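You operate a simulated robot arm through the tools that you are given. There is no shell and no other tool. Be economical: measure what you need, move in short steps, check, and stop when the job is done.

You run a simulated two-armed robot. Do the job below in one go: nothing can be reset, and whatever is moved stays where it is left.

JOB
Pack the middle carton by the order sheet and shut its lid.
Fine: the sheet's manual and bag, and the sachet.
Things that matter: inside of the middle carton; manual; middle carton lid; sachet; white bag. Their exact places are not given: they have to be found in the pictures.

Only the result counts: the job must be done as asked and must still hold three seconds after the hand-in. Knocking over, shifting, dropping, spilling or breaking anything else fails it. A push-on lid holds only when it is set on centred and level and pressed home; a screw cap is set on level and turned clockwise until tight. Flat cloth is picked up by pressing the open fingertips on it (5 to 10 N) and closing them slowly along it; thin cloth reads only 2 to 8 mm in the jaws.

ROBOT AND FRAMES
Two 7-joint arms with fingered hands on one trunk, on a base that drives. Base frame: it is fixed to the floor where the robot stands at the start and does not move with it; the origin is under the middle of the robot, x ahead of it, y to its left, z up; the surface under the hand at the start is at about z = 80. Units: cm, degrees, N and s.
The left shoulder is at the start at [7, 14.5, 118.7], the right one opposite. With the tool pointing down near the work surface each hand reaches from about 34 to 78 cm from the robot's upright axis, wherever it stands, measured 20 degrees to its own side. Places, roughly: inside of the middle carton [70, 10, 90]; middle carton lid [60, 10, 110]. Payload 3.5 kg a hand.
The tool frame of a hand sits at the grasp point between the pads (the TCP): z along the fingers, y along the line on which they close. The tips reach 2.5 cm beyond it. The gripper opens to 8.8 cm. The gripper's body begins 2.9 cm behind the TCP. The gripper is a hand of 4 fingers: y runs from the thumb to the fingers, the wrist lies at [-1.3, -9.7, -16.2] in the tool frame, and closing takes about 1.5 s.
Orientation is that of the tool frame in the base frame, as a unit quaternion [w, x, y, z]. With the fingers straight down and the wrist toward the robot, the tool's x, y and z point along [0, 1, 0], [1, 0, 0] and [0, 0, -1] of the base frame.

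CONTROLS
- The arms move only by the tool send_rows. It takes "left_rows", "right_rows" or both (then of equal length, played together; a hand with none holds still); each is a list of rows, each an object of numbers (a shift or turn left out is 0, a gripper value left out holds the last): "x", "y", "z": the shift along the base's x, y, z in cm; "rx", "ry", "rz": the turn, a rotation vector about the base's x, y, z in degrees. In form: [{"x": .., "y": .., "z": .., "rx": .., "ry": .., "rz": ..}, ...]. A call has 1 to 20 rows; each row is the pose to reach, as a shift and turn from the pose commanded when the call began. "left_grip" and "right_grip" are, for a hand that has rows, the gripper command, from -1 (fully open) to 1 (shut), values between in proportion, set as the call begins (left out, the last holds). Each row takes 0.2 s and may step no farther than 5 cm and 8.6 degrees from the row before; otherwise, or with a gripper value out of range, the whole call is refused. Where a pose cannot be reached the arm comes as near as it can. A force on the tool above 90 N (or 10 N above the force at the start of the call, whichever is more), or a blocked arm, ends the call early, and 0.2 s more pass. Each finger travels about 4.5 cm/s and halts on what it meets, pressing with about 28 N; the grip force reading is that of the motor and also rises with nothing between the fingers. The clock runs only during rows and for 0.2 s after the last one: add rows that repeat a pose to give the fingers time. The reply holds the time, the measured pose of the TCP, the force on the tool along the base axes, the opening and the grip force, in the units named above and with some noise, with the torque about the TCP (base axes, N m) and any sound that the robot's microphone picked up.
- Cameras (640 x 400 px; columns grow to the right, rows downward): "scene" is now at [13.9, -0.19, 153.64]; the picture's right is [0.06, -1.00, 0.00], its down [-0.47, -0.03, -0.88] and it looks along [0.88, 0.06, -0.47] (base axes); focal length 234 px, centre (320, 200). "left" rides on the left gripper at [-6.4, -8.3, -9.8] in its tool frame; the picture's right is [-0.62, -0.37, 0.69], its down [0.71, -0.63, 0.30] and it looks along [0.32, 0.68, 0.65] (tool axes); focal length 265 px, centre (320, 200). "right" rides on the right gripper at [6.4, -8.3, -9.8] in its tool frame; the picture's right is [-0.62, 0.37, -0.69], its down [-0.71, -0.63, 0.30] and it looks along [-0.32, 0.68, 0.65] (tool axes); focal length 265 px, centre (320, 200).
- snapshot(camera): a new picture of that camera. It takes no simulated time.
- raise_lower(by): slides the trunk up (or, below 0, down) by that many cm; the arms and the scene camera ride with it, the base frame stays. It gives what a move gives, with no picture.
- drive_base(legs): drives the robot by 1 to 6 legs, each [ahead, left, turn to the left] in cm, cm and degrees, along the robot's own axes; the way and the turn of a leg run together, so that a leg with both is an arc; at most 150 cm and 180 degrees a leg. The arms and the cameras ride along, it lands a little off, and it stops where it bumps. It gives what a move gives.
- curl_fingers(index, middle, ring, thumb_bend, thumb_turn, hand): sets how far each is bent, from 0 (flat) to 100 (curled in); at 30 the hand is open as for a grip, at 70 the pads meet at the TCP. One left out holds its place. A second passes; each finger stops where it meets its share of the squeeze, and holds until it gets a number again. A gripper value or a shape takes the hand back. It gives what a move gives, with no picture; readings hold the bend of each and the force on the fingers (four entries, about 0 where the hand has none), thumb and palm. thumb_turn goes from beside the hand (0) to across from the fingers (100), as for a grip.
- preshape(shape, hand): the hand has 4 fingers and takes this shape, open, in about a second: jaw (thumb against the fingers, like two jaws); tri (thumb and two fingers); tip (a fingertip pinch); poke (one finger out to press); point (the index stretched); flat (the hand flat); cup (the hand cupped); fist (a fist). The gripper value then closes the fingers along that shape, each until it touches; the sizes above hold for jaw. It gives what a move gives, with no picture.
- pan_tilt(pan, tilt): turns the head with the scene camera to pan (to the left, within 86 degrees either way) and tilt (down, from -29 to 69), counted from straight ahead of the robot. It gives what a move gives.
- point_at(camera, pixels): for up to 12 pixels [column, row] of the newest picture of that camera ("zoom" is the newest enlarged one), the place [x, y, z] in the base frame of the surface seen there, good to about 0.3 cm, but the place of the scene camera against the robot may be out by one fixed shift of up to 2.5 cm in any direction. It takes no simulated time.
- close_up(camera, box): a new picture of the part [left, top, right, bottom] of that camera's present view, enlarged. It takes no simulated time.
- hand_in(): hands the job in; it is judged then, once.

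Go step by step. Measure first, check grasps and placings, and put right what went wrong. The budget is 80 turns and 58 pictures, counting those below and the enlarged ones. Unless the task says otherwise, let go and move clear before handing in, and close with one line.

The tools are called after "Request:" as name(argument=value, ...) on one line, values as JSON. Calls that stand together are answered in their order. send_rows: Moves the arms, as the interface text tells. Its arguments: {"type":"object","properties":{"left_rows":{"type":"array"},"left_grip":{"type":"number"},"right_rows":{"type":"array"},"right_grip":{"type":"number"}},"required":[]} The other tools are called the same way: raise_lower (by) slides the trunk up or down; preshape (shape, hand) gives the hand a shape; curl_fingers (index, middle, ring, thumb_bend, thumb_turn, hand) moves the fingers one by one; drive_base (legs) drives the base; pan_tilt (pan, tilt) turns the head that bears the scene camera; snapshot (camera) takes a picture; point_at (camera, pixels) gives the place of the surface under pixels of a picture; close_up (camera, box) takes an enlarged picture of a part of a camera's view; hand_in () hands the job in.

At the start:

```text
time_s: 0.0
left_tool_pos: [52.05, 21.03, 140.05]
left_ee_rot: [0.0, 0.708, 0.706, -0.001]
left_wrist_force: [0.8, 0.6, 0.7]
left_ft_torque: [0.0, 0.01, -0.03]
left_grip_width: 8.73
left_grip_force: 0.0
left_shape: jaw
left_bend: [30.0, 30.0, 30.0, 30.0, 98.0]
left_finger forces: [0.1, 0.0, 0.0, 0.1, 0.0, 0.0]
right_tool_pos: [47.05, -23.29, 143.43]
right_ee_rot: [0.0, 0.707, 0.707, 0.0]
right_wrist_force: [0.5, 0.4, 0.3]
right_ft_torque: [-0.04, 0.0, 0.01]
right_grip_width: 8.75
right_grip_force: 0.1
right_shape: jaw
right_bend: [30.0, 30.0, 30.0, 30.0, 98.0]
right_finger forces: [0.1, 0.0, 0.0, 0.0, 0.0, 0.1]
trunk travel left (down, up): [-75.0, 9.0]
robot x, y, heading: [-0.13, -0.09, 0.1]
head pan, tilt: [3.7, 28.3]
```

scene: 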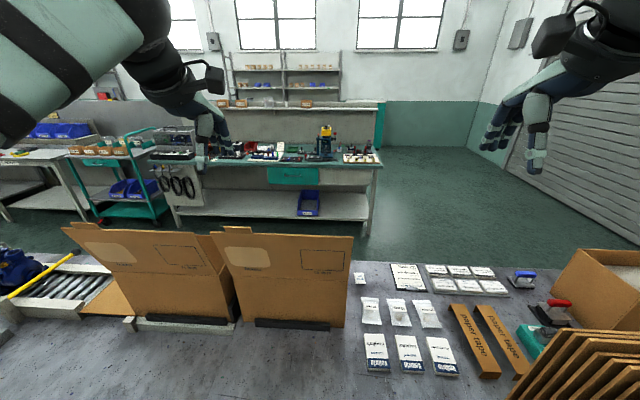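
right: 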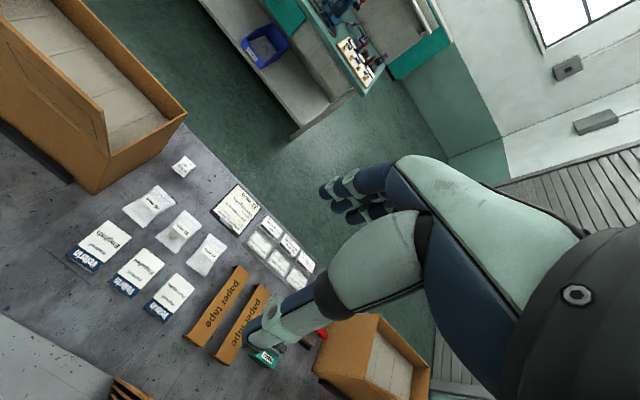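
left: 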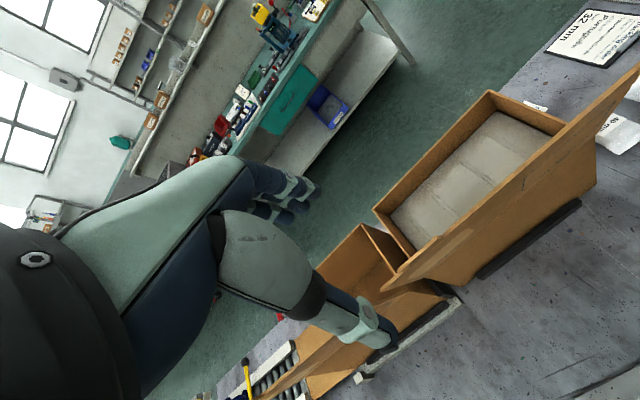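

The scene shows two cartons with open lids at the left, bags and manuals around (370-460, 300-370), and an order sheet at about (408,277). I'll enlarge the sheet and the goods first.

Request:
close_up(camera="scene", box=[340, 250, 540, 385])

Request:
close_up(camera="right", box=[50, 140, 330, 330])

Request:
close_up(camera="left", box=[540, 0, 640, 70])

```text
2.96 times, centred on (440, 318) of scene
```

zoom: 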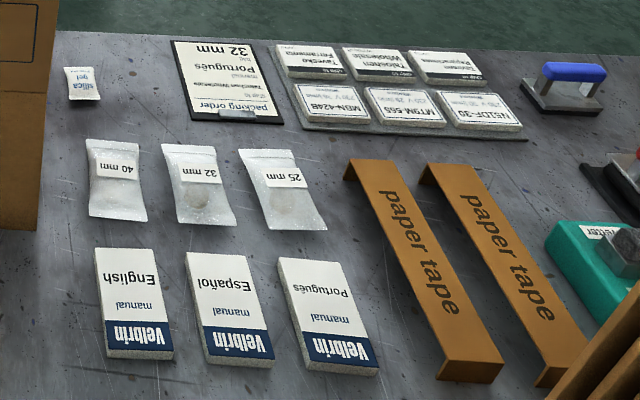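

```text
2.11 times, centred on (190, 235) of right
```

zoom: 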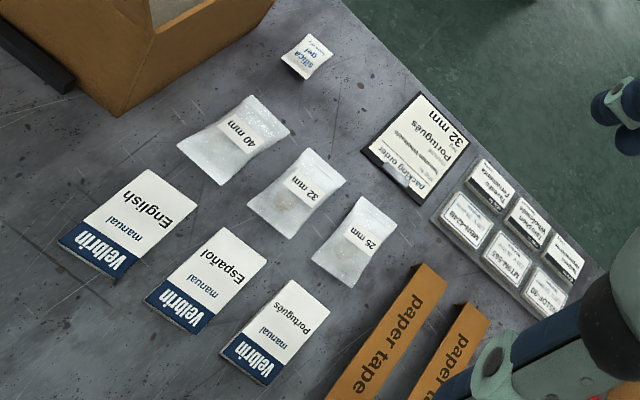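

```text
5.71 times, centred on (590, 35) of left
```

zoom: 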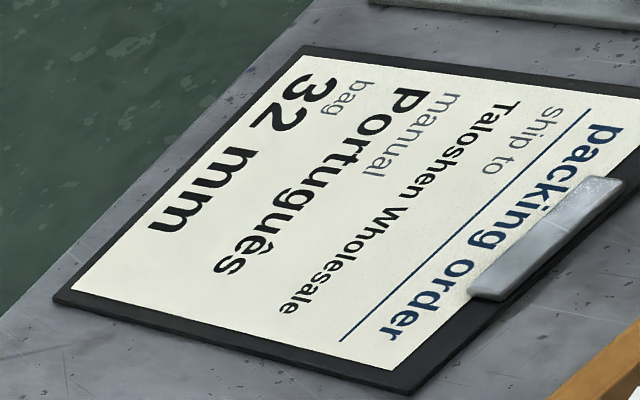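

The sheet says Português manual and 32 mm bag; plus the silica gel sachet. Now I measure the items and the cartons.

Request:
close_up(camera="left", box=[360, 60, 640, 290])

Request:
snapshot(camera="scene")

Request:
point_at(camera="scene", pixels=[[212, 234], [353, 238], [343, 326], [240, 322], [360, 278], [399, 313], [441, 350], [430, 338], [456, 373], [390, 298], [411, 326], [380, 345]])

Request:
point_at(camera="left", pixels=[[490, 92], [562, 127], [376, 210], [410, 245], [480, 150], [500, 118], [430, 205], [636, 72], [405, 283], [594, 180], [480, 265], [425, 285]])

Request:
point_at(camera="right", pixels=[[184, 165], [179, 231], [170, 298], [180, 276], [193, 291], [148, 307], [163, 320], [185, 212], [170, 250], [90, 190], [185, 113], [110, 155]])

```text
1.74 times, centred on (500, 175) of left
```

zoom: 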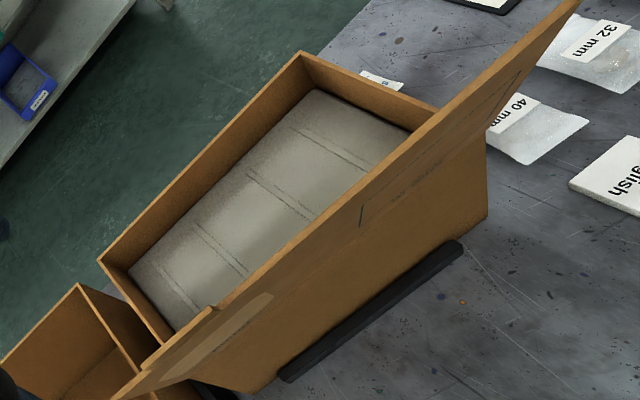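

```text
50 pictures are left
```

scene: 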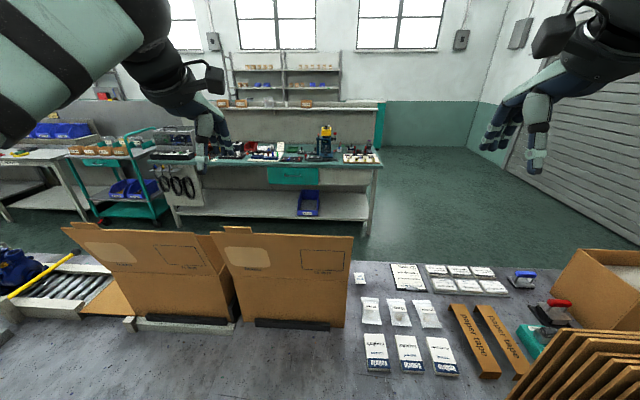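

```text
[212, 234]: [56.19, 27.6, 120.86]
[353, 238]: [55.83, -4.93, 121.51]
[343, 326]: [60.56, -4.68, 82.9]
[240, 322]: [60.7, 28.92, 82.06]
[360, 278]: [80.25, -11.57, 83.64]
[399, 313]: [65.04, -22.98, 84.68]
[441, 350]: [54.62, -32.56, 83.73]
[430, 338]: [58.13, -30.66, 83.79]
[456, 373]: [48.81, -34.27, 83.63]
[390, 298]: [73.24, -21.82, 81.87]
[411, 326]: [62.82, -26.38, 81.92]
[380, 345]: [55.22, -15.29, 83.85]
```

```text
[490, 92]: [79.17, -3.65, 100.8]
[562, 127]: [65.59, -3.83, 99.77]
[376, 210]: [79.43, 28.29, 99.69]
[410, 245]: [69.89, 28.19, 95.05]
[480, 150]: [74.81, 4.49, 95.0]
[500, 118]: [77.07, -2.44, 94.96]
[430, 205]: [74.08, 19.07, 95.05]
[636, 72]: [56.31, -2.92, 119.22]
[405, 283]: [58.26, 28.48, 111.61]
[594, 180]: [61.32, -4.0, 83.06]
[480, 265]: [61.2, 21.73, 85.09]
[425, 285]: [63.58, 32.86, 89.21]
```

```text
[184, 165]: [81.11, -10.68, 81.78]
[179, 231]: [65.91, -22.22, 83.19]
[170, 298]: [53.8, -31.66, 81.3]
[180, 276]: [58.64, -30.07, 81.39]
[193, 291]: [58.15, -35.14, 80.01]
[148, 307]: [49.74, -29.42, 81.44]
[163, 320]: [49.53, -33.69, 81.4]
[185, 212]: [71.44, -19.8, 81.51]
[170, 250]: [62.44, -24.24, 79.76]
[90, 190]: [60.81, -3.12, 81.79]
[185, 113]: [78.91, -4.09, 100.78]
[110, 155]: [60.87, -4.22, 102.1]
```

The middle carton is at x 61–79, y −4–28, with its rim at z≈101 and fill at z 95; its lid is hinged on the near side. The Português manual is at about (54,−32), the 32 mm bag at (66,−22) and the sachet at (81,−10.7), which is a bit far. I'll look down to see whether the base has room ahead.

Request:
pan_tilt(pan=-15, tilt=55)

Request:
snapshot(camera="scene")

```text
time_s: 0.9
left_tool_pos: [51.97, 21.04, 140.09]
left_ee_rot: [0.0, 0.708, 0.707, 0.0]
left_wrist_force: [0.1, -0.6, 0.1]
left_ft_torque: [-0.01, -0.01, 0.0]
left_grip_width: 8.74
left_grip_force: 0.1
left_shape: jaw
left_bend: [30.0, 30.0, 30.0, 30.0, 98.0]
left_finger forces: [0.1, 0.0, 0.0, 0.0, 0.0, 0.0]
right_tool_pos: [47.09, -23.24, 143.38]
right_ee_rot: [0.0, 0.707, 0.707, -0.001]
right_wrist_force: [0.2, 0.3, 0.5]
right_ft_torque: [0.04, 0.01, 0.01]
right_grip_width: 8.75
right_grip_force: 0.1
right_shape: jaw
right_bend: [30.0, 30.0, 30.0, 30.0, 98.0]
right_finger forces: [0.0, 0.0, 0.0, 0.1, 0.0, 0.0]
trunk travel left (down, up): [-75.0, 9.0]
robot x, y, heading: [-0.1, 0.27, -0.1]
head pan, tilt: [-15.0, 55.0]
```

```text
49 pictures are left
```

scene: 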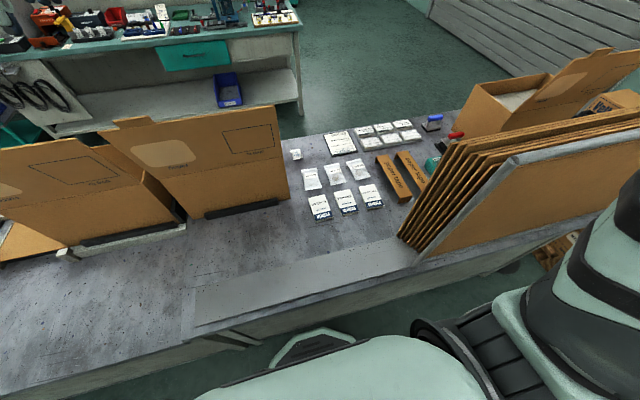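

The table's near edge lies around (300,330), with the base close by. I'll measure the edge and the cardboard stack on the right.

Request:
point_at(camera="scene", pixels=[[300, 325], [260, 315], [310, 335], [320, 345], [400, 237], [450, 140], [640, 105], [415, 262], [545, 72], [640, 55], [280, 105], [400, 192]])

```text
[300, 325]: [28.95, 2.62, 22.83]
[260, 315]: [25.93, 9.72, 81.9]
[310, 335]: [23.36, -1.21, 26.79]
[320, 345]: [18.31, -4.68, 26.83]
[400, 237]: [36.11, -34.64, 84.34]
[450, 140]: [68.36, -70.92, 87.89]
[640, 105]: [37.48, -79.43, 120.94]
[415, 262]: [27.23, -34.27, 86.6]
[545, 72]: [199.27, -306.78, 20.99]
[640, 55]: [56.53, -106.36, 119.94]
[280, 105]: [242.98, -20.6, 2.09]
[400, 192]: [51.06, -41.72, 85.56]
```

Little room ahead, so I'll stay and tilt the hand for the sachet. I need the shape of the stack near the right arm, as well as the corner points of the goods.

Request:
close_up(camera="scene", box=[280, 60, 640, 285])

Request:
point_at(camera="scene", pixels=[[430, 200], [460, 170], [475, 145], [520, 133], [590, 120], [455, 225], [490, 165], [550, 148], [620, 130], [500, 240], [600, 210], [420, 258]])

Request:
close_up(camera="right", box=[140, 260, 200, 330])

Request:
close_up(camera="right", box=[150, 145, 220, 255])

```text
1.78 times, centred on (460, 172) of scene
```

zoom: 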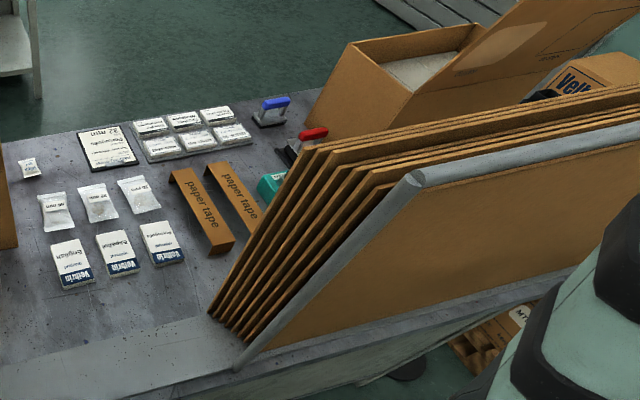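

```text
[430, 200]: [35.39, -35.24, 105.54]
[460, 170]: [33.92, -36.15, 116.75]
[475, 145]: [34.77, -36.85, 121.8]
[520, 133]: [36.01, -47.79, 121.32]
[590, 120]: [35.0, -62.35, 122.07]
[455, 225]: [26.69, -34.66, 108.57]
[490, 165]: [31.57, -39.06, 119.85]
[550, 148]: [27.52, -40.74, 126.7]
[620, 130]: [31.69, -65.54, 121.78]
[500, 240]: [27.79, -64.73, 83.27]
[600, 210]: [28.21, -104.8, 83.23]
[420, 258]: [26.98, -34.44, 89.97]
```

```text
5.71 times, centred on (170, 295) of right
```

zoom: 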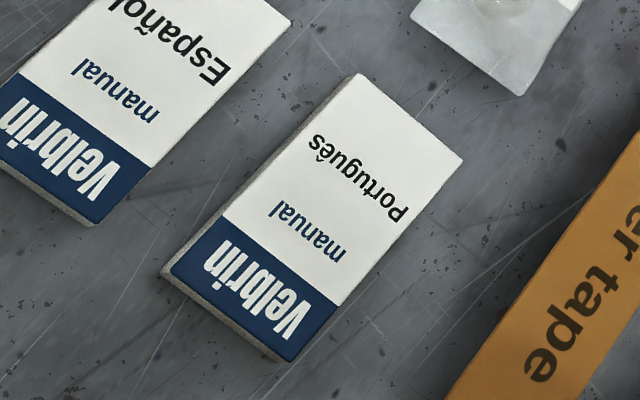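

```text
3.64 times, centred on (185, 200) of right
```

zoom: 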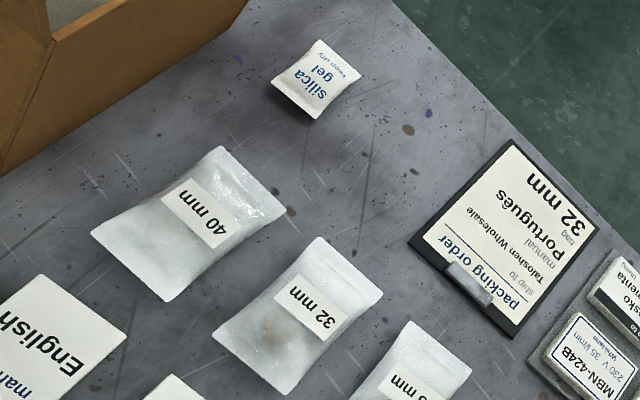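

The stack is a tall wall at x 27–37, y<−34, z up to ~120, so the right arm's elbow must stay clear of it. I'll look at where the right elbow now sits.

Request:
pan_tilt(pan=-60, tilt=40)

Request:
snapshot(camera="scene")

Request:
point_at(camera="right", pixels=[[185, 213], [201, 225], [176, 250], [159, 237], [179, 230], [185, 160], [193, 165], [176, 170], [175, 276], [190, 290], [172, 319], [153, 305]])

```text
time_s: 2.0
left_tool_pos: [51.99, 21.1, 140.13]
left_ee_rot: [0.0, 0.707, 0.707, -0.001]
left_wrist_force: [-0.5, -0.4, 0.2]
left_ft_torque: [-0.02, 0.01, -0.01]
left_grip_width: 8.76
left_grip_force: 0.0
left_shape: jaw
left_bend: [30.0, 30.0, 30.0, 30.0, 98.0]
left_finger forces: [0.0, 0.0, 0.0, 0.1, 0.0, 0.0]
right_tool_pos: [47.08, -23.23, 143.41]
right_ee_rot: [0.0, 0.706, 0.708, 0.0]
right_wrist_force: [-0.6, 0.6, 0.1]
right_ft_torque: [0.02, 0.01, 0.0]
right_grip_width: 8.77
right_grip_force: 0.1
right_shape: jaw
right_bend: [30.0, 30.0, 30.0, 30.0, 98.0]
right_finger forces: [0.0, 0.0, 0.0, 0.0, 0.1, 0.1]
trunk travel left (down, up): [-75.0, 9.0]
robot x, y, heading: [0.02, 0.07, -0.3]
head pan, tilt: [-60.0, 40.0]
```

```text
45 pictures are left
```

scene: 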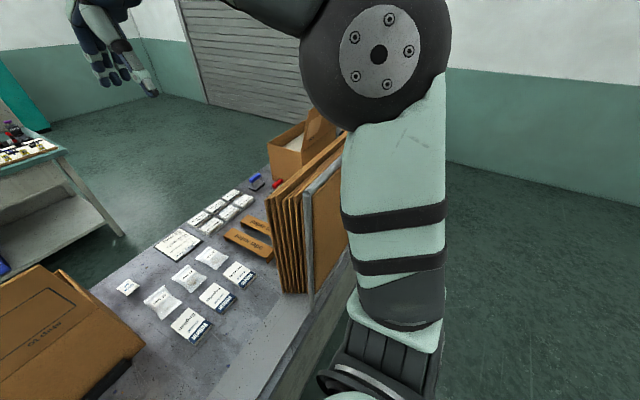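

```text
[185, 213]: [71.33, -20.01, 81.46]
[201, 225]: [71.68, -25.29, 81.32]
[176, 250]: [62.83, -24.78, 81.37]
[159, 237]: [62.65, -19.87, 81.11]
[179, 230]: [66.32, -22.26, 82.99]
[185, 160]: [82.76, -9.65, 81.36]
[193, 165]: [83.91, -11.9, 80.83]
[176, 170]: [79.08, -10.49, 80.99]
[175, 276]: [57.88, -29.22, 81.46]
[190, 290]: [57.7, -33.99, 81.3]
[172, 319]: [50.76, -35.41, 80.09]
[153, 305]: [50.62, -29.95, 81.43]
```

The elbow joint appears at (378,55); I'll measure it and the upper arm.

Request:
point_at(camera="scene", pixels=[[378, 55], [395, 150], [395, 230], [400, 320], [390, 340], [260, 5], [300, 40], [90, 20], [385, 385]])

```text
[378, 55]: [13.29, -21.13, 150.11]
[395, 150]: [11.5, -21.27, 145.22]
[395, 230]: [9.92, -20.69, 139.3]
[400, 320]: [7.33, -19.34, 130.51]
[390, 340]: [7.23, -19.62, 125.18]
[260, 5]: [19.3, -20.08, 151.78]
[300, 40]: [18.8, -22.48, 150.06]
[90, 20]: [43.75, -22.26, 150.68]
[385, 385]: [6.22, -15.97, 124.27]
```

The elbow sits high (z≈150), so the arm reaches down from above and clears the stack if the wrist stays left of it. I'll turn the right hand −90° about z, so it closes along y, and move it above the Português manual at (54,−31.8).

Request:
send_rows(right_grip=-0.6, right_rows=[{"x": 0.6, "y": -0.7, "z": 0, "rz": -7.5}, {"x": 1.2, "y": -1.4, "z": -2, "rz": -15}, {"x": 1.7, "y": -2.1, "z": -5, "rz": -22.5}, {"x": 2.3, "y": -2.8, "z": -8, "rz": -30}, {"x": 2.9, "y": -3.5, "z": -11, "rz": -37.5}, {"x": 3.5, "y": -4.2, "z": -14, "rz": -45}, {"x": 4.0, "y": -5, "z": -17, "rz": -52.5}, {"x": 4.6, "y": -5.7, "z": -20, "rz": -60}, {"x": 5.2, "y": -6.4, "z": -23, "rz": -67.5}, {"x": 5.8, "y": -7.1, "z": -26, "rz": -75}, {"x": 6.4, "y": -7.8, "z": -29, "rz": -82.5}, {"x": 6.9, "y": -8.5, "z": -32, "rz": -90}, {"x": 6.9, "y": -8.5, "z": -36, "rz": -90}, {"x": 6.9, "y": -8.5, "z": -40, "rz": -90}, {"x": 6.9, "y": -8.5, "z": -44, "rz": -90}, {"x": 6.9, "y": -8.5, "z": -48, "rz": -90}])

Request:
snapshot(camera="right")

Request:
snapshot(camera="scene")

```text
time_s: 5.4
left_tool_pos: [52.2, 20.96, 139.89]
left_ee_rot: [-0.001, 0.707, 0.707, -0.001]
left_wrist_force: [-0.9, 1.0, 0.6]
left_ft_torque: [0.0, -0.01, 0.0]
left_grip_width: 8.74
left_grip_force: 0.1
left_shape: jaw
left_bend: [30.0, 30.0, 30.0, 30.0, 98.0]
left_finger forces: [0.0, 0.0, 0.1, 0.1, 0.0, 0.1]
right_tool_pos: [53.92, -31.85, 95.15]
right_ee_rot: [-0.001, 1.0, 0.001, 0.0]
right_wrist_force: [0.0, 0.3, -0.1]
right_ft_torque: [-0.04, 0.0, 0.0]
right_grip_width: 7.05
right_grip_force: 0.0
right_shape: jaw
right_bend: [27.0, 34.0, 31.0, 49.0, 99.0]
right_finger forces: [0.1, 0.0, 0.1, 0.0, 0.1, 0.1]
trunk travel left (down, up): [-75.0, 9.0]
robot x, y, heading: [0.34, 0.08, 0.3]
head pan, tilt: [-60.0, 40.0]
```

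```text
44 pictures are left
```

right: 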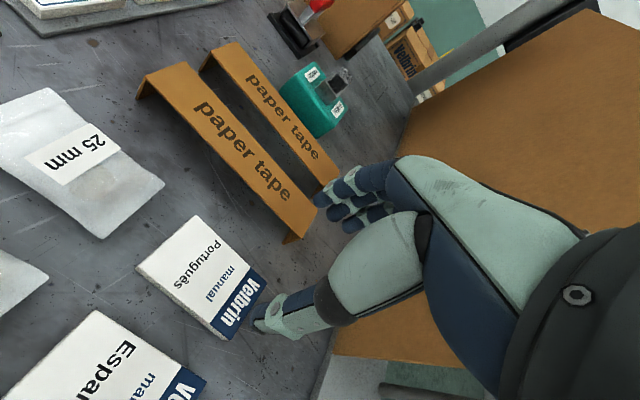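

```text
43 pictures are left
```

scene: 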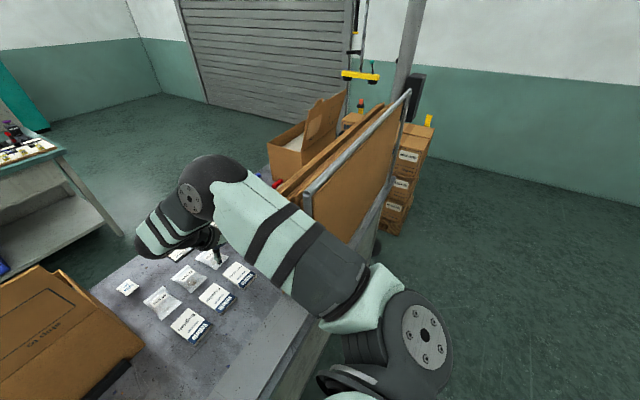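

The arm clears the stack. I'll measure the manual's corners at (195,215), (265,283), (228,340), (137,265) and the neighbouring Español edge at this closer range.

Request:
point_at(camera="right", pixels=[[195, 219], [260, 281], [226, 336], [142, 265], [200, 278], [98, 314], [203, 374], [293, 238], [140, 90], [150, 370]])

Request:
point_at(camera="scene", pixels=[[210, 190], [280, 225], [320, 280], [240, 200], [315, 200], [280, 190], [225, 165]])

```text
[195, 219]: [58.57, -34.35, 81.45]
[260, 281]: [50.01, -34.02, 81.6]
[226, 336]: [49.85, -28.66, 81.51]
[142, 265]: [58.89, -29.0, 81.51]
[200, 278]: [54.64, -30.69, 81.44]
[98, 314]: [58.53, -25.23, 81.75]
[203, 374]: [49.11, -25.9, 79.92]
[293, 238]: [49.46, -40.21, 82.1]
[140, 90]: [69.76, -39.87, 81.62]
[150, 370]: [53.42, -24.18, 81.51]
```

```text
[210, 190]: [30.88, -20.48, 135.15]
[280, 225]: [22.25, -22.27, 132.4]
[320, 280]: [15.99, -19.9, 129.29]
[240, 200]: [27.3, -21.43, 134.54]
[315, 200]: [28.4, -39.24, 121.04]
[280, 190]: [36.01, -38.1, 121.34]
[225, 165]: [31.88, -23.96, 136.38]
```

The manual's centre is (54.3,−31.5), 5.7 wide, top at 81.5; the finger gaps are free. I descend to TCP z≈82.8.

Request:
send_rows(right_rows=[{"x": 0.4, "y": 0.4, "z": -4}, {"x": 0.4, "y": 0.4, "z": -8}, {"x": 0.4, "y": 0.4, "z": -11}, {"x": 0.4, "y": 0.4, "z": -12.3}, {"x": 0.4, "y": 0.4, "z": -12.3}])

Request:
snapshot(camera="right")

```text
time_s: 6.6
left_tool_pos: [51.98, 21.07, 140.05]
left_ee_rot: [0.0, 0.707, 0.707, 0.0]
left_wrist_force: [0.6, -0.5, 0.7]
left_ft_torque: [-0.02, 0.0, 0.0]
left_grip_width: 8.75
left_grip_force: 0.0
left_shape: jaw
left_bend: [30.0, 30.0, 30.0, 30.0, 98.0]
left_finger forces: [0.1, 0.0, 0.0, 0.0, 0.0, 0.1]
right_tool_pos: [54.51, -31.67, 83.0]
right_ee_rot: [0.0, 1.0, 0.0, 0.0]
right_wrist_force: [-0.3, -0.7, 0.0]
right_ft_torque: [0.0, 0.01, 0.03]
right_grip_width: 7.07
right_grip_force: 0.0
right_shape: jaw
right_bend: [27.0, 34.0, 31.0, 49.0, 99.0]
right_finger forces: [0.0, 0.0, 0.0, 0.0, 0.0, 0.0]
trunk travel left (down, up): [-75.0, 9.0]
robot x, y, heading: [0.25, -0.12, 0.2]
head pan, tilt: [-60.0, 40.0]
```

```text
42 pictures are left
```

right: 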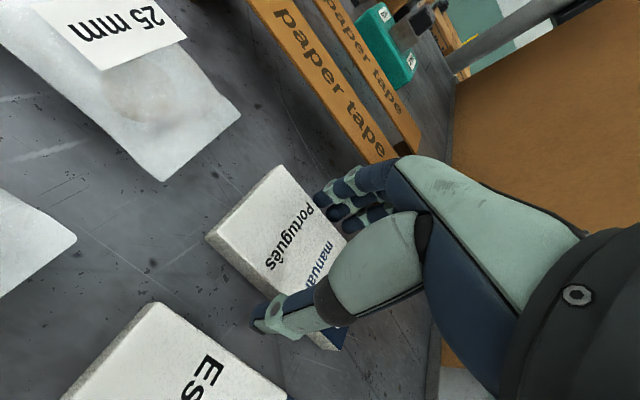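

Thumb and fingers straddle the manual. I close and lift slightly.

Request:
send_rows(right_grip=0.3, right_rows=[{"z": -0.2}, {"z": -0.2}, {"z": -0.2}, {"z": -0.2}, {"z": -0.2}, {"z": -0.2}, {"z": -0.2}, {"z": 1}, {"z": 3}, {"z": 6}, {"z": 10}, {"z": 14}])

Request:
snapshot(camera="right")

```text
time_s: 9.2
left_tool_pos: [51.95, 21.15, 140.11]
left_ee_rot: [0.001, 0.707, 0.707, 0.001]
left_wrist_force: [0.3, 0.5, 0.1]
left_ft_torque: [0.03, -0.02, -0.01]
left_grip_width: 8.76
left_grip_force: 0.1
left_shape: jaw
left_bend: [30.0, 30.0, 30.0, 30.0, 98.0]
left_finger forces: [0.0, 0.0, 0.1, 0.0, 0.0, 0.0]
right_tool_pos: [54.24, -31.16, 97.04]
right_ee_rot: [0.0, 1.0, 0.0, 0.001]
right_wrist_force: [-0.1, 0.9, -0.2]
right_ft_torque: [0.0, 0.02, -0.02]
right_grip_width: 5.39
right_grip_force: 27.6
right_shape: jaw
right_bend: [29.0, 40.0, 38.0, 64.0, 99.0]
right_finger forces: [14.3, 7.7, 3.4, 0.1, 25.6, 0.0]
trunk travel left (down, up): [-75.0, 9.0]
robot x, y, heading: [-0.04, 0.08, -0.0]
head pan, tilt: [-60.0, 40.0]
```

```text
41 pictures are left
```

right: 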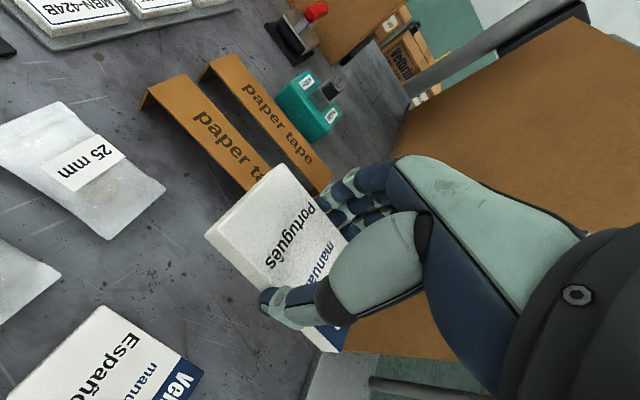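

The manual is held level, 5.4 cm wide. I lift and turn the hand half-way (wrist back toward the robot) over the free area.

Request:
send_rows(right_rows=[{"z": 4}, {"x": 1, "y": 1, "z": 8, "rz": 8}, {"x": 2, "y": 2, "z": 12, "rz": 16}, {"x": 3, "y": 3, "z": 16, "rz": 24}, {"x": 4, "y": 4, "z": 20, "rz": 32}, {"x": 5, "y": 5, "z": 24, "rz": 40}, {"x": 6, "y": 6, "z": 27, "rz": 48}, {"x": 7, "y": 7, "z": 28, "rz": 56}, {"x": 7.7, "y": 8, "z": 28, "rz": 64}, {"x": 7.7, "y": 9, "z": 28, "rz": 72}, {"x": 7.7, "y": 10, "z": 28, "rz": 80}, {"x": 7.7, "y": 11, "z": 28, "rz": 88}, {"x": 7.7, "y": 12, "z": 28, "rz": 96}, {"x": 7.7, "y": 12, "z": 28, "rz": 104}, {"x": 7.7, "y": 12, "z": 28, "rz": 112}, {"x": 7.7, "y": 12, "z": 28, "rz": 120}])

Request:
send_rows(right_rows=[{"rz": 8}, {"rz": 16}, {"rz": 24}, {"rz": 32}, {"rz": 40}, {"rz": 48}, {"rz": 54}, {"rz": 60}, {"rz": 60}])

Request:
snapshot(camera="right")

Request:
pan_tilt(pan=-5, tilt=35)

Request:
snapshot(camera="scene")

```text
time_s: 12.6
left_tool_pos: [52.14, 20.92, 140.07]
left_ee_rot: [0.0, 0.707, 0.707, -0.001]
left_wrist_force: [0.1, 0.0, -0.4]
left_ft_torque: [0.0, 0.04, 0.0]
left_grip_width: 8.76
left_grip_force: 0.1
left_shape: jaw
left_bend: [30.0, 30.0, 30.0, 30.0, 98.0]
left_finger forces: [0.0, 0.0, 0.0, 0.1, 0.0, 0.0]
right_tool_pos: [62.09, -19.37, 125.03]
right_ee_rot: [0.001, 0.499, 0.867, 0.001]
right_wrist_force: [0.0, -0.2, -1.5]
right_ft_torque: [0.05, 0.01, 0.01]
right_grip_width: 5.36
right_grip_force: 27.7
right_shape: jaw
right_bend: [29.0, 40.0, 38.0, 64.0, 99.0]
right_finger forces: [14.3, 7.6, 3.5, 0.0, 25.6, 0.1]
trunk travel left (down, up): [-75.0, 9.0]
robot x, y, heading: [0.13, 0.15, -0.0]
head pan, tilt: [-60.0, 40.0]
```

```text
time_s: 14.0
left_tool_pos: [52.26, 21.28, 140.08]
left_ee_rot: [0.0, 0.707, 0.707, -0.001]
left_wrist_force: [0.0, -0.5, 0.1]
left_ft_torque: [-0.01, -0.02, -0.01]
left_grip_width: 8.77
left_grip_force: 0.0
left_shape: jaw
left_bend: [30.0, 30.0, 30.0, 30.0, 98.0]
left_finger forces: [0.0, 0.0, 0.1, 0.1, 0.0, 0.1]
right_tool_pos: [63.18, -19.09, 125.12]
right_ee_rot: [0.002, 0.175, 0.984, 0.011]
right_wrist_force: [12.4, 27.8, -19.0]
right_ft_torque: [-1.73, -0.43, -1.9]
right_grip_width: 5.35
right_grip_force: 28.0
right_shape: jaw
right_bend: [29.0, 41.0, 38.0, 64.0, 99.0]
right_finger forces: [14.6, 7.5, 3.5, 0.0, 25.6, 0.0]
trunk travel left (down, up): [-75.0, 9.0]
robot x, y, heading: [0.38, -0.27, -0.2]
head pan, tilt: [-60.0, 40.0]
stopped in row 6 (right hand): the force on the tool passed its limit at 298 N (the readings are from after the stop); the commanded pose is now the measured one
```

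```text
40 pictures are left
```

right: 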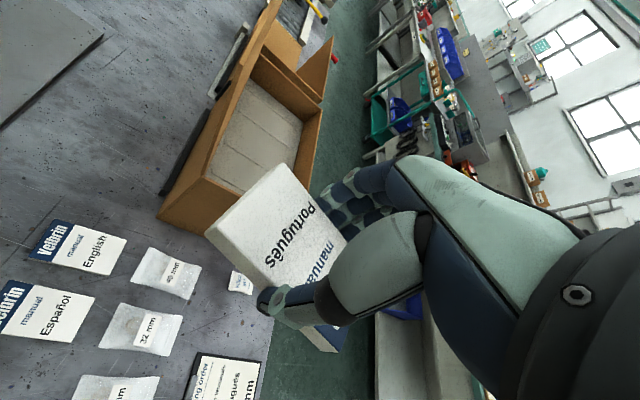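

```text
time_s: 15.2
left_tool_pos: [52.04, 21.15, 140.03]
left_ee_rot: [0.0, 0.707, 0.707, 0.0]
left_wrist_force: [-0.7, -0.3, 0.4]
left_ft_torque: [-0.02, 0.04, 0.0]
left_grip_width: 8.76
left_grip_force: 0.2
left_shape: jaw
left_bend: [30.0, 30.0, 30.0, 30.0, 98.0]
left_finger forces: [0.0, 0.0, 0.0, 0.1, 0.0, 0.0]
right_tool_pos: [62.92, -19.16, 125.27]
right_ee_rot: [0.001, 0.176, 0.984, 0.011]
right_wrist_force: [13.7, 46.7, -18.5]
right_ft_torque: [-3.82, -0.44, -3.82]
right_grip_width: 5.34
right_grip_force: 28.2
right_shape: jaw
right_bend: [29.0, 41.0, 38.0, 64.0, 99.0]
right_finger forces: [14.4, 7.6, 3.6, 0.0, 25.5, 0.0]
trunk travel left (down, up): [-75.0, 9.0]
robot x, y, heading: [0.15, -0.21, 0.2]
head pan, tilt: [-5.0, 35.0]
```

```text
39 pictures are left
```

scene: 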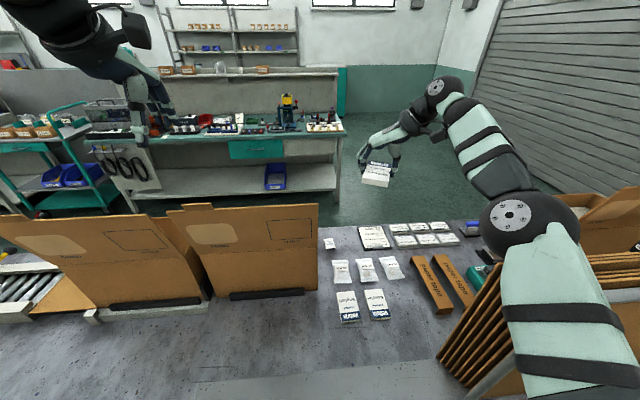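

Turning past about +70° hit the arm's limit (46 N still on the wrist, hand near its own forearm). I back off 12° and check the force drops; about 55° of yaw suffices.

Request:
send_rows(right_rows=[{"rz": -6}, {"rz": -12}, {"rz": -12}])

Request:
point_at(camera="scene", pixels=[[510, 215], [475, 150], [435, 85], [378, 170], [530, 250], [560, 300]])

Request:
close_up(camera="right", box=[140, 0, 380, 220])

Request:
point_at(camera="right", pixels=[[160, 212], [205, 183], [322, 105], [265, 55], [250, 120], [275, 5], [205, 160], [290, 160]])

```text
time_s: 16.0
left_tool_pos: [52.1, 21.04, 140.12]
left_ee_rot: [-0.001, 0.707, 0.707, -0.001]
left_wrist_force: [0.3, -1.0, 0.5]
left_ft_torque: [0.03, -0.01, 0.0]
left_grip_width: 8.77
left_grip_force: 0.2
left_shape: jaw
left_bend: [30.0, 30.0, 30.0, 30.0, 98.0]
left_finger forces: [0.0, 0.0, 0.0, 0.0, 0.0, 0.0]
right_tool_pos: [62.9, -19.19, 125.24]
right_ee_rot: [0.003, 0.276, 0.961, 0.011]
right_wrist_force: [-0.3, 0.3, -0.4]
right_ft_torque: [0.0, -0.02, 0.02]
right_grip_width: 5.34
right_grip_force: 28.0
right_shape: jaw
right_bend: [29.0, 41.0, 38.0, 64.0, 99.0]
right_finger forces: [14.4, 7.6, 3.4, 0.1, 25.5, 0.0]
trunk travel left (down, up): [-75.0, 9.0]
robot x, y, heading: [0.21, 0.35, -0.0]
head pan, tilt: [-5.0, 35.0]
```

```text
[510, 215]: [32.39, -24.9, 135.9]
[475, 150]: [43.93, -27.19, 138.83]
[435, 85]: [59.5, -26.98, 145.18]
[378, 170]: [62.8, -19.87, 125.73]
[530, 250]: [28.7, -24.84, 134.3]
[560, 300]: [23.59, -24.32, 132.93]
```

```text
1.82 times, centred on (260, 110) of right
```

zoom: 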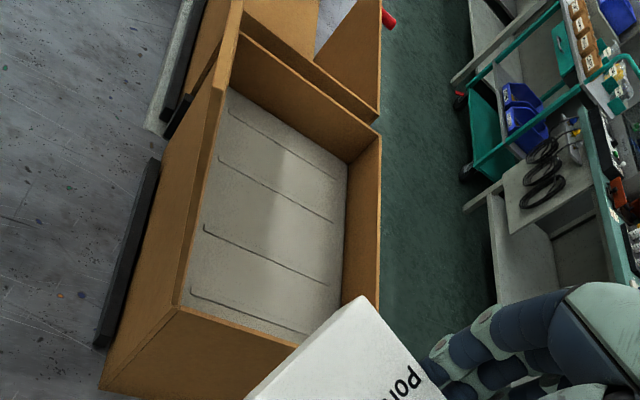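

```text
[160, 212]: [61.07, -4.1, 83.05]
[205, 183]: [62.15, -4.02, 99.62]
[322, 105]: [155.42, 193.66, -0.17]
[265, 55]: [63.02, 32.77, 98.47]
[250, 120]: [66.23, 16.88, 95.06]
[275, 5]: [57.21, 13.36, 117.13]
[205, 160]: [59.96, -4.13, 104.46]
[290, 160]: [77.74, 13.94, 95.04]
```

Force is back to zero and the carton's interior is clear (fill at z 95, x 61.5–78, y −3.5–28). I carry the manual over the carton's right part and lower it to just above the fill.

Request:
send_rows(right_rows=[{"x": 1.5, "y": 4}, {"x": 3, "y": 8}, {"x": 4.5, "y": 12}, {"x": 6, "y": 16}, {"x": 7, "y": 20}, {"x": 7, "y": 23.5}, {"x": 7, "y": 23.5, "z": -5}, {"x": 7, "y": 23.5, "z": -10}, {"x": 7, "y": 23.5, "z": -14}, {"x": 7, "y": 23.5, "z": -14}])

Request:
snapshot(camera="right")

Request:
snapshot(camera="scene")

```text
time_s: 18.2
left_tool_pos: [51.83, 21.08, 140.2]
left_ee_rot: [0.001, 0.707, 0.707, 0.001]
left_wrist_force: [-0.1, 0.4, 0.2]
left_ft_torque: [0.0, -0.02, 0.0]
left_grip_width: 8.76
left_grip_force: 0.2
left_shape: jaw
left_bend: [30.0, 30.0, 30.0, 30.0, 98.0]
left_finger forces: [0.0, 0.0, 0.0, 0.0, 0.0, 0.1]
right_tool_pos: [66.8, 5.52, 112.48]
right_ee_rot: [0.003, 0.275, 0.961, 0.011]
right_wrist_force: [0.8, 0.1, -0.5]
right_ft_torque: [0.05, 0.02, -0.02]
right_grip_width: 5.33
right_grip_force: 27.7
right_shape: jaw
right_bend: [29.0, 41.0, 38.0, 64.0, 99.0]
right_finger forces: [14.5, 7.5, 3.6, 0.0, 25.6, 0.0]
right hand out of reach, approached as far as the arm can: row 3, 4, 5, 6, 7, 8, 9, 10
trunk travel left (down, up): [-75.0, 9.0]
robot x, y, heading: [0.29, -0.33, 0.1]
head pan, tilt: [-5.0, 35.0]
```

```text
37 pictures are left
```

right: 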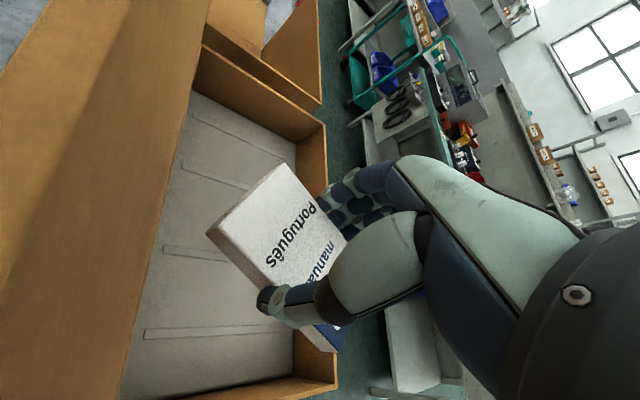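

```text
36 pictures are left
```

scene: 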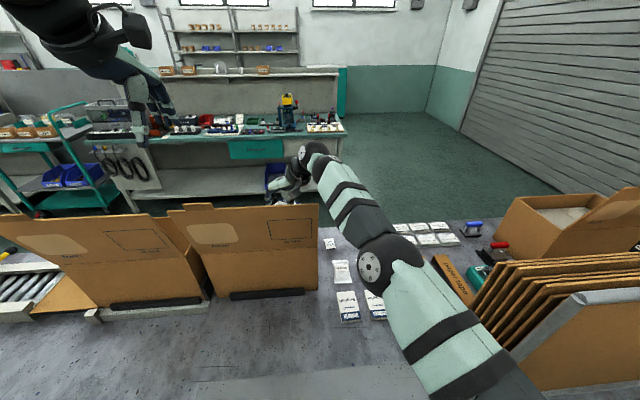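

The arm is at its reach limit, but lower down it gains reach. I lower to about (67.5,3.5,100).

Request:
send_rows(right_rows=[{"x": -1.5, "y": -0.5, "z": -3}, {"x": -2.4, "y": -0.8, "z": -6}, {"x": -2.4, "y": -0.8, "z": -9}, {"x": -2.4, "y": -0.8, "z": -11.5}, {"x": -2.4, "y": -0.8, "z": -11.5}])

Request:
snapshot(camera="right")

```text
time_s: 18.8
left_tool_pos: [51.31, 21.12, 140.4]
left_ee_rot: [0.002, 0.707, 0.707, 0.001]
left_wrist_force: [-0.2, -0.2, -0.1]
left_ft_torque: [0.02, 0.04, -0.01]
left_grip_width: 8.79
left_grip_force: 0.1
left_shape: jaw
left_bend: [30.0, 30.0, 30.0, 30.0, 98.0]
left_finger forces: [0.1, 0.0, 0.0, 0.0, 0.0, 0.0]
right_tool_pos: [64.97, 5.09, 110.85]
right_ee_rot: [0.024, 0.279, 0.959, 0.033]
right_wrist_force: [-10.2, 1.7, 50.4]
right_ft_torque: [-2.88, 3.2, -0.72]
right_grip_width: 5.32
right_grip_force: 27.9
right_shape: jaw
right_bend: [29.0, 41.0, 38.0, 64.0, 99.0]
right_finger forces: [15.3, 7.7, 3.5, 0.1, 26.7, 0.1]
trunk travel left (down, up): [-75.0, 9.0]
robot x, y, heading: [-0.01, 0.19, -0.1]
head pan, tilt: [-5.0, 35.0]
stopped in row 2 (right hand): the force on the tool passed its limit at 107 N (the readings are from after the stop); the commanded pose is now the measured one
```

```text
35 pictures are left
```

right: 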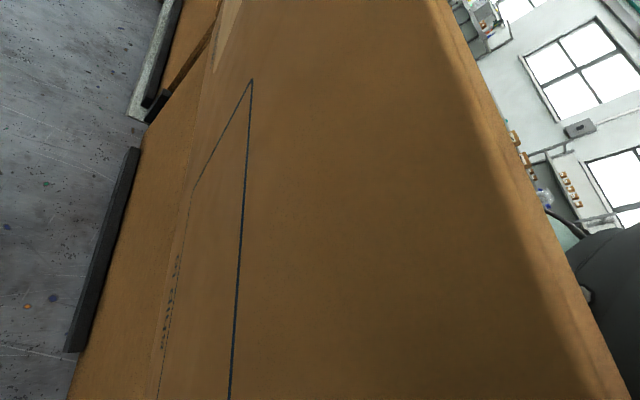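

The picture shows my hand's camera side pressing on the lid's top edge — the right hand's camera sticks out toward the lid. The left hand's camera is on the other side, so I'll use the left hand from further right. First I raise the right hand clear.

Request:
send_rows(right_rows=[{"x": 0.5, "z": 2}, {"x": 1, "z": 4}, {"x": 1, "y": -3, "z": 7}, {"x": 1, "y": -8, "z": 11}, {"x": 0, "y": -13, "z": 13}, {"x": -2, "y": -18, "z": 13}, {"x": -4, "y": -23, "z": 13}])

Request:
snapshot(camera="scene")

Request:
point_at(camera="scene", pixels=[[172, 212], [316, 207], [316, 286], [250, 207], [230, 290]])

```text
refused: row 4 steps farther than a row can; nothing moved
```

```text
34 pictures are left
```

scene: 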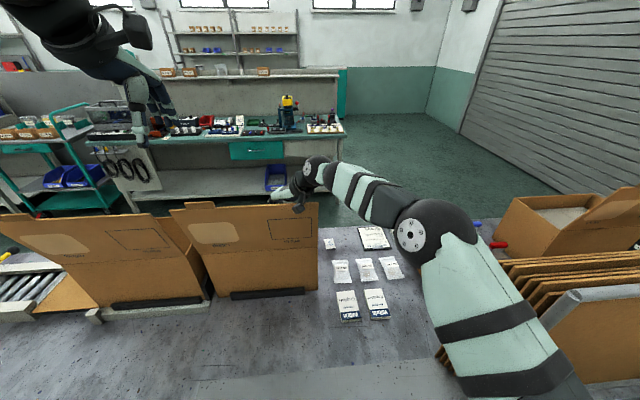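

```text
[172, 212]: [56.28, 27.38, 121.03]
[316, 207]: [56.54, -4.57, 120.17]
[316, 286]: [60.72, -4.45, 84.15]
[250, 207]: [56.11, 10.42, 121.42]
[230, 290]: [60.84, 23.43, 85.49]
```

The lid and carton have not moved. I repeat the retreat with smaller steps.

Request:
send_rows(right_rows=[{"x": 0.5, "z": 2}, {"x": 1, "z": 4}, {"x": 1, "y": -2, "z": 8}, {"x": 1, "y": -5, "z": 11}, {"x": 0, "y": -9, "z": 13}, {"x": -2, "y": -13, "z": 13}, {"x": -5, "y": -15, "z": 13}, {"x": -9, "y": -15, "z": 13}, {"x": -13, "y": -14, "z": 13}, {"x": -17, "y": -12, "z": 13}, {"x": -19, "y": -10, "z": 13}, {"x": -20, "y": -10, "z": 13}])

Request:
snapshot(camera="right")

```text
time_s: 21.4
left_tool_pos: [52.16, 20.86, 140.1]
left_ee_rot: [-0.001, 0.707, 0.707, 0.001]
left_wrist_force: [1.0, -0.2, -0.4]
left_ft_torque: [-0.04, 0.03, 0.02]
left_grip_width: 8.78
left_grip_force: 0.0
left_shape: jaw
left_bend: [30.0, 30.0, 30.0, 30.0, 98.0]
left_finger forces: [0.0, 0.1, 0.0, 0.1, 0.1, 0.0]
right_tool_pos: [45.33, -5.25, 122.27]
right_ee_rot: [0.016, 0.28, 0.959, 0.027]
right_wrist_force: [-0.7, -0.5, -0.5]
right_ft_torque: [-0.03, -0.01, -0.01]
right_grip_width: 5.27
right_grip_force: 28.1
right_shape: jaw
right_bend: [29.0, 41.0, 38.0, 64.0, 99.0]
right_finger forces: [14.8, 7.6, 3.4, 0.0, 25.8, 0.1]
trunk travel left (down, up): [-75.0, 9.0]
robot x, y, heading: [0.15, -0.12, 0.0]
head pan, tilt: [-5.0, 35.0]
```

```text
33 pictures are left
```

right: 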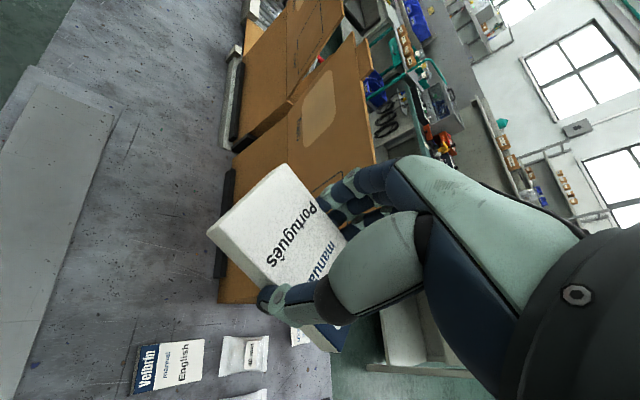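

The manual is still held firmly. I set it down on the free table in front of the carton at about (45,−5), levelling the hand's 3.6° tilt.

Request:
send_rows(right_rows=[{"z": -4, "rx": -2.5, "ry": 2.6}, {"z": -8, "rx": -2.5, "ry": 2.6}, {"z": -12, "rx": -2.5, "ry": 2.6}, {"z": -16, "rx": -2.5, "ry": 2.6}, {"z": -20, "rx": -2.5, "ry": 2.6}, {"z": -24, "rx": -2.5, "ry": 2.6}, {"z": -28, "rx": -2.5, "ry": 2.6}, {"z": -32, "rx": -2.5, "ry": 2.6}, {"z": -35, "rx": -2.5, "ry": 2.6}, {"z": -37, "rx": -2.5, "ry": 2.6}, {"z": -38.2, "rx": -2.5, "ry": 2.6}, {"z": -38.8, "rx": -2.5, "ry": 2.6}, {"z": -38.8, "rx": -2.5, "ry": 2.6}])

Request:
snapshot(camera="right")

```text
time_s: 24.2
left_tool_pos: [52.05, 21.01, 140.13]
left_ee_rot: [0.0, 0.707, 0.707, 0.0]
left_wrist_force: [-0.7, -0.3, -0.6]
left_ft_torque: [0.0, 0.02, -0.02]
left_grip_width: 8.76
left_grip_force: 0.0
left_shape: jaw
left_bend: [30.0, 30.0, 30.0, 30.0, 98.0]
left_finger forces: [0.0, 0.0, 0.0, 0.1, 0.0, 0.1]
right_tool_pos: [45.45, -5.18, 83.49]
right_ee_rot: [0.001, 0.28, 0.96, 0.0]
right_wrist_force: [-0.4, 0.8, -1.6]
right_ft_torque: [-0.04, 0.01, -0.02]
right_grip_width: 5.3
right_grip_force: 28.0
right_shape: jaw
right_bend: [29.0, 41.0, 38.0, 64.0, 99.0]
right_finger forces: [14.4, 7.5, 3.5, 0.0, 25.2, 0.1]
trunk travel left (down, up): [-75.0, 9.0]
robot x, y, heading: [0.0, 0.09, -0.1]
head pan, tilt: [-5.0, 35.0]
```

```text
32 pictures are left
```

right: 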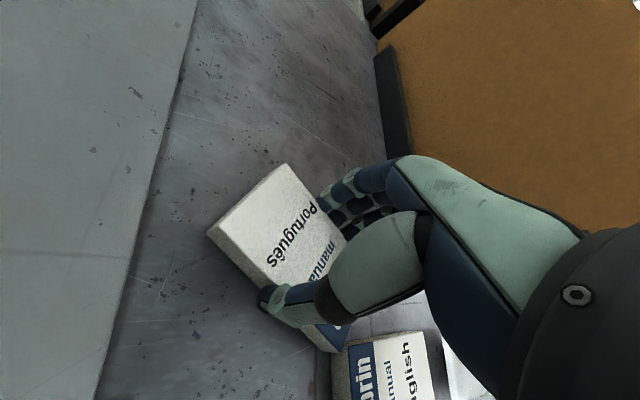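

The manual's corner is close to the English one, so I shift 4 cm to +y before setting down. Then I open a little and rise.

Request:
send_rows(right_rows=[{"z": 0.5, "y": 2}, {"z": 0.5, "y": 4, "x": -2}, {"z": -0.3, "y": 4, "x": -2}, {"z": -0.6, "y": 4, "x": -2}, {"z": -0.6, "y": 4, "x": -2}])

Request:
send_rows(right_grip=-0.6, right_rows=[{}, {}, {}, {}, {}, {"z": 2}, {"z": 6}, {"z": 10}, {"z": 14}, {"z": 18}, {"z": 22}])

Request:
snapshot(camera="right")

```text
time_s: 25.4
left_tool_pos: [52.02, 21.19, 140.09]
left_ee_rot: [0.0, 0.707, 0.707, 0.001]
left_wrist_force: [-0.2, -0.2, 0.1]
left_ft_torque: [-0.03, -0.03, 0.01]
left_grip_width: 8.77
left_grip_force: 0.1
left_shape: jaw
left_bend: [30.0, 30.0, 30.0, 30.0, 98.0]
left_finger forces: [0.0, 0.0, 0.0, 0.0, 0.0, 0.0]
right_tool_pos: [43.27, -1.04, 82.96]
right_ee_rot: [0.0, 0.28, 0.96, -0.002]
right_wrist_force: [-0.1, 0.7, -0.8]
right_ft_torque: [-0.01, 0.0, 0.0]
right_grip_width: 5.29
right_grip_force: 27.7
right_shape: jaw
right_bend: [29.0, 41.0, 38.0, 64.0, 99.0]
right_finger forces: [14.4, 7.4, 3.4, 0.0, 25.3, 0.0]
trunk travel left (down, up): [-75.0, 9.0]
robot x, y, heading: [-0.14, 0.06, 0.0]
head pan, tilt: [-5.0, 35.0]
```

```text
time_s: 27.8
left_tool_pos: [51.91, 21.02, 140.11]
left_ee_rot: [0.0, 0.707, 0.707, -0.001]
left_wrist_force: [-0.2, 0.2, 0.2]
left_ft_torque: [0.01, -0.03, -0.01]
left_grip_width: 8.78
left_grip_force: 0.1
left_shape: jaw
left_bend: [30.0, 30.0, 30.0, 30.0, 98.0]
left_finger forces: [0.0, 0.1, 0.0, 0.0, 0.0, 0.1]
right_tool_pos: [43.01, -0.85, 104.95]
right_ee_rot: [0.001, 0.281, 0.96, -0.001]
right_wrist_force: [-0.8, 1.0, 0.3]
right_ft_torque: [0.02, -0.02, 0.02]
right_grip_width: 7.02
right_grip_force: 0.0
right_shape: jaw
right_bend: [27.0, 34.0, 32.0, 49.0, 99.0]
right_finger forces: [0.0, 0.1, 0.0, 0.0, 0.0, 0.1]
trunk travel left (down, up): [-75.0, 9.0]
robot x, y, heading: [-0.12, 0.05, -0.0]
head pan, tilt: [-5.0, 35.0]
```

```text
31 pictures are left
```

right: 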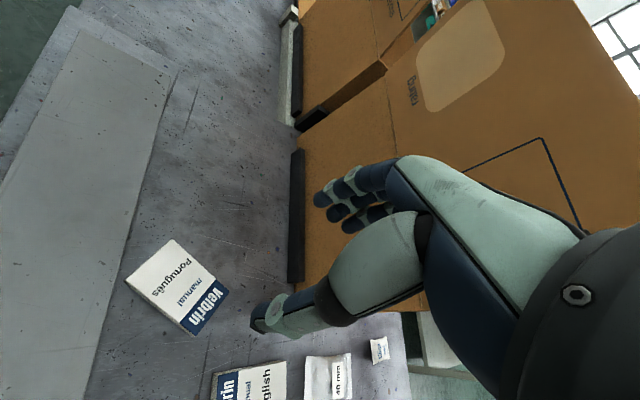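

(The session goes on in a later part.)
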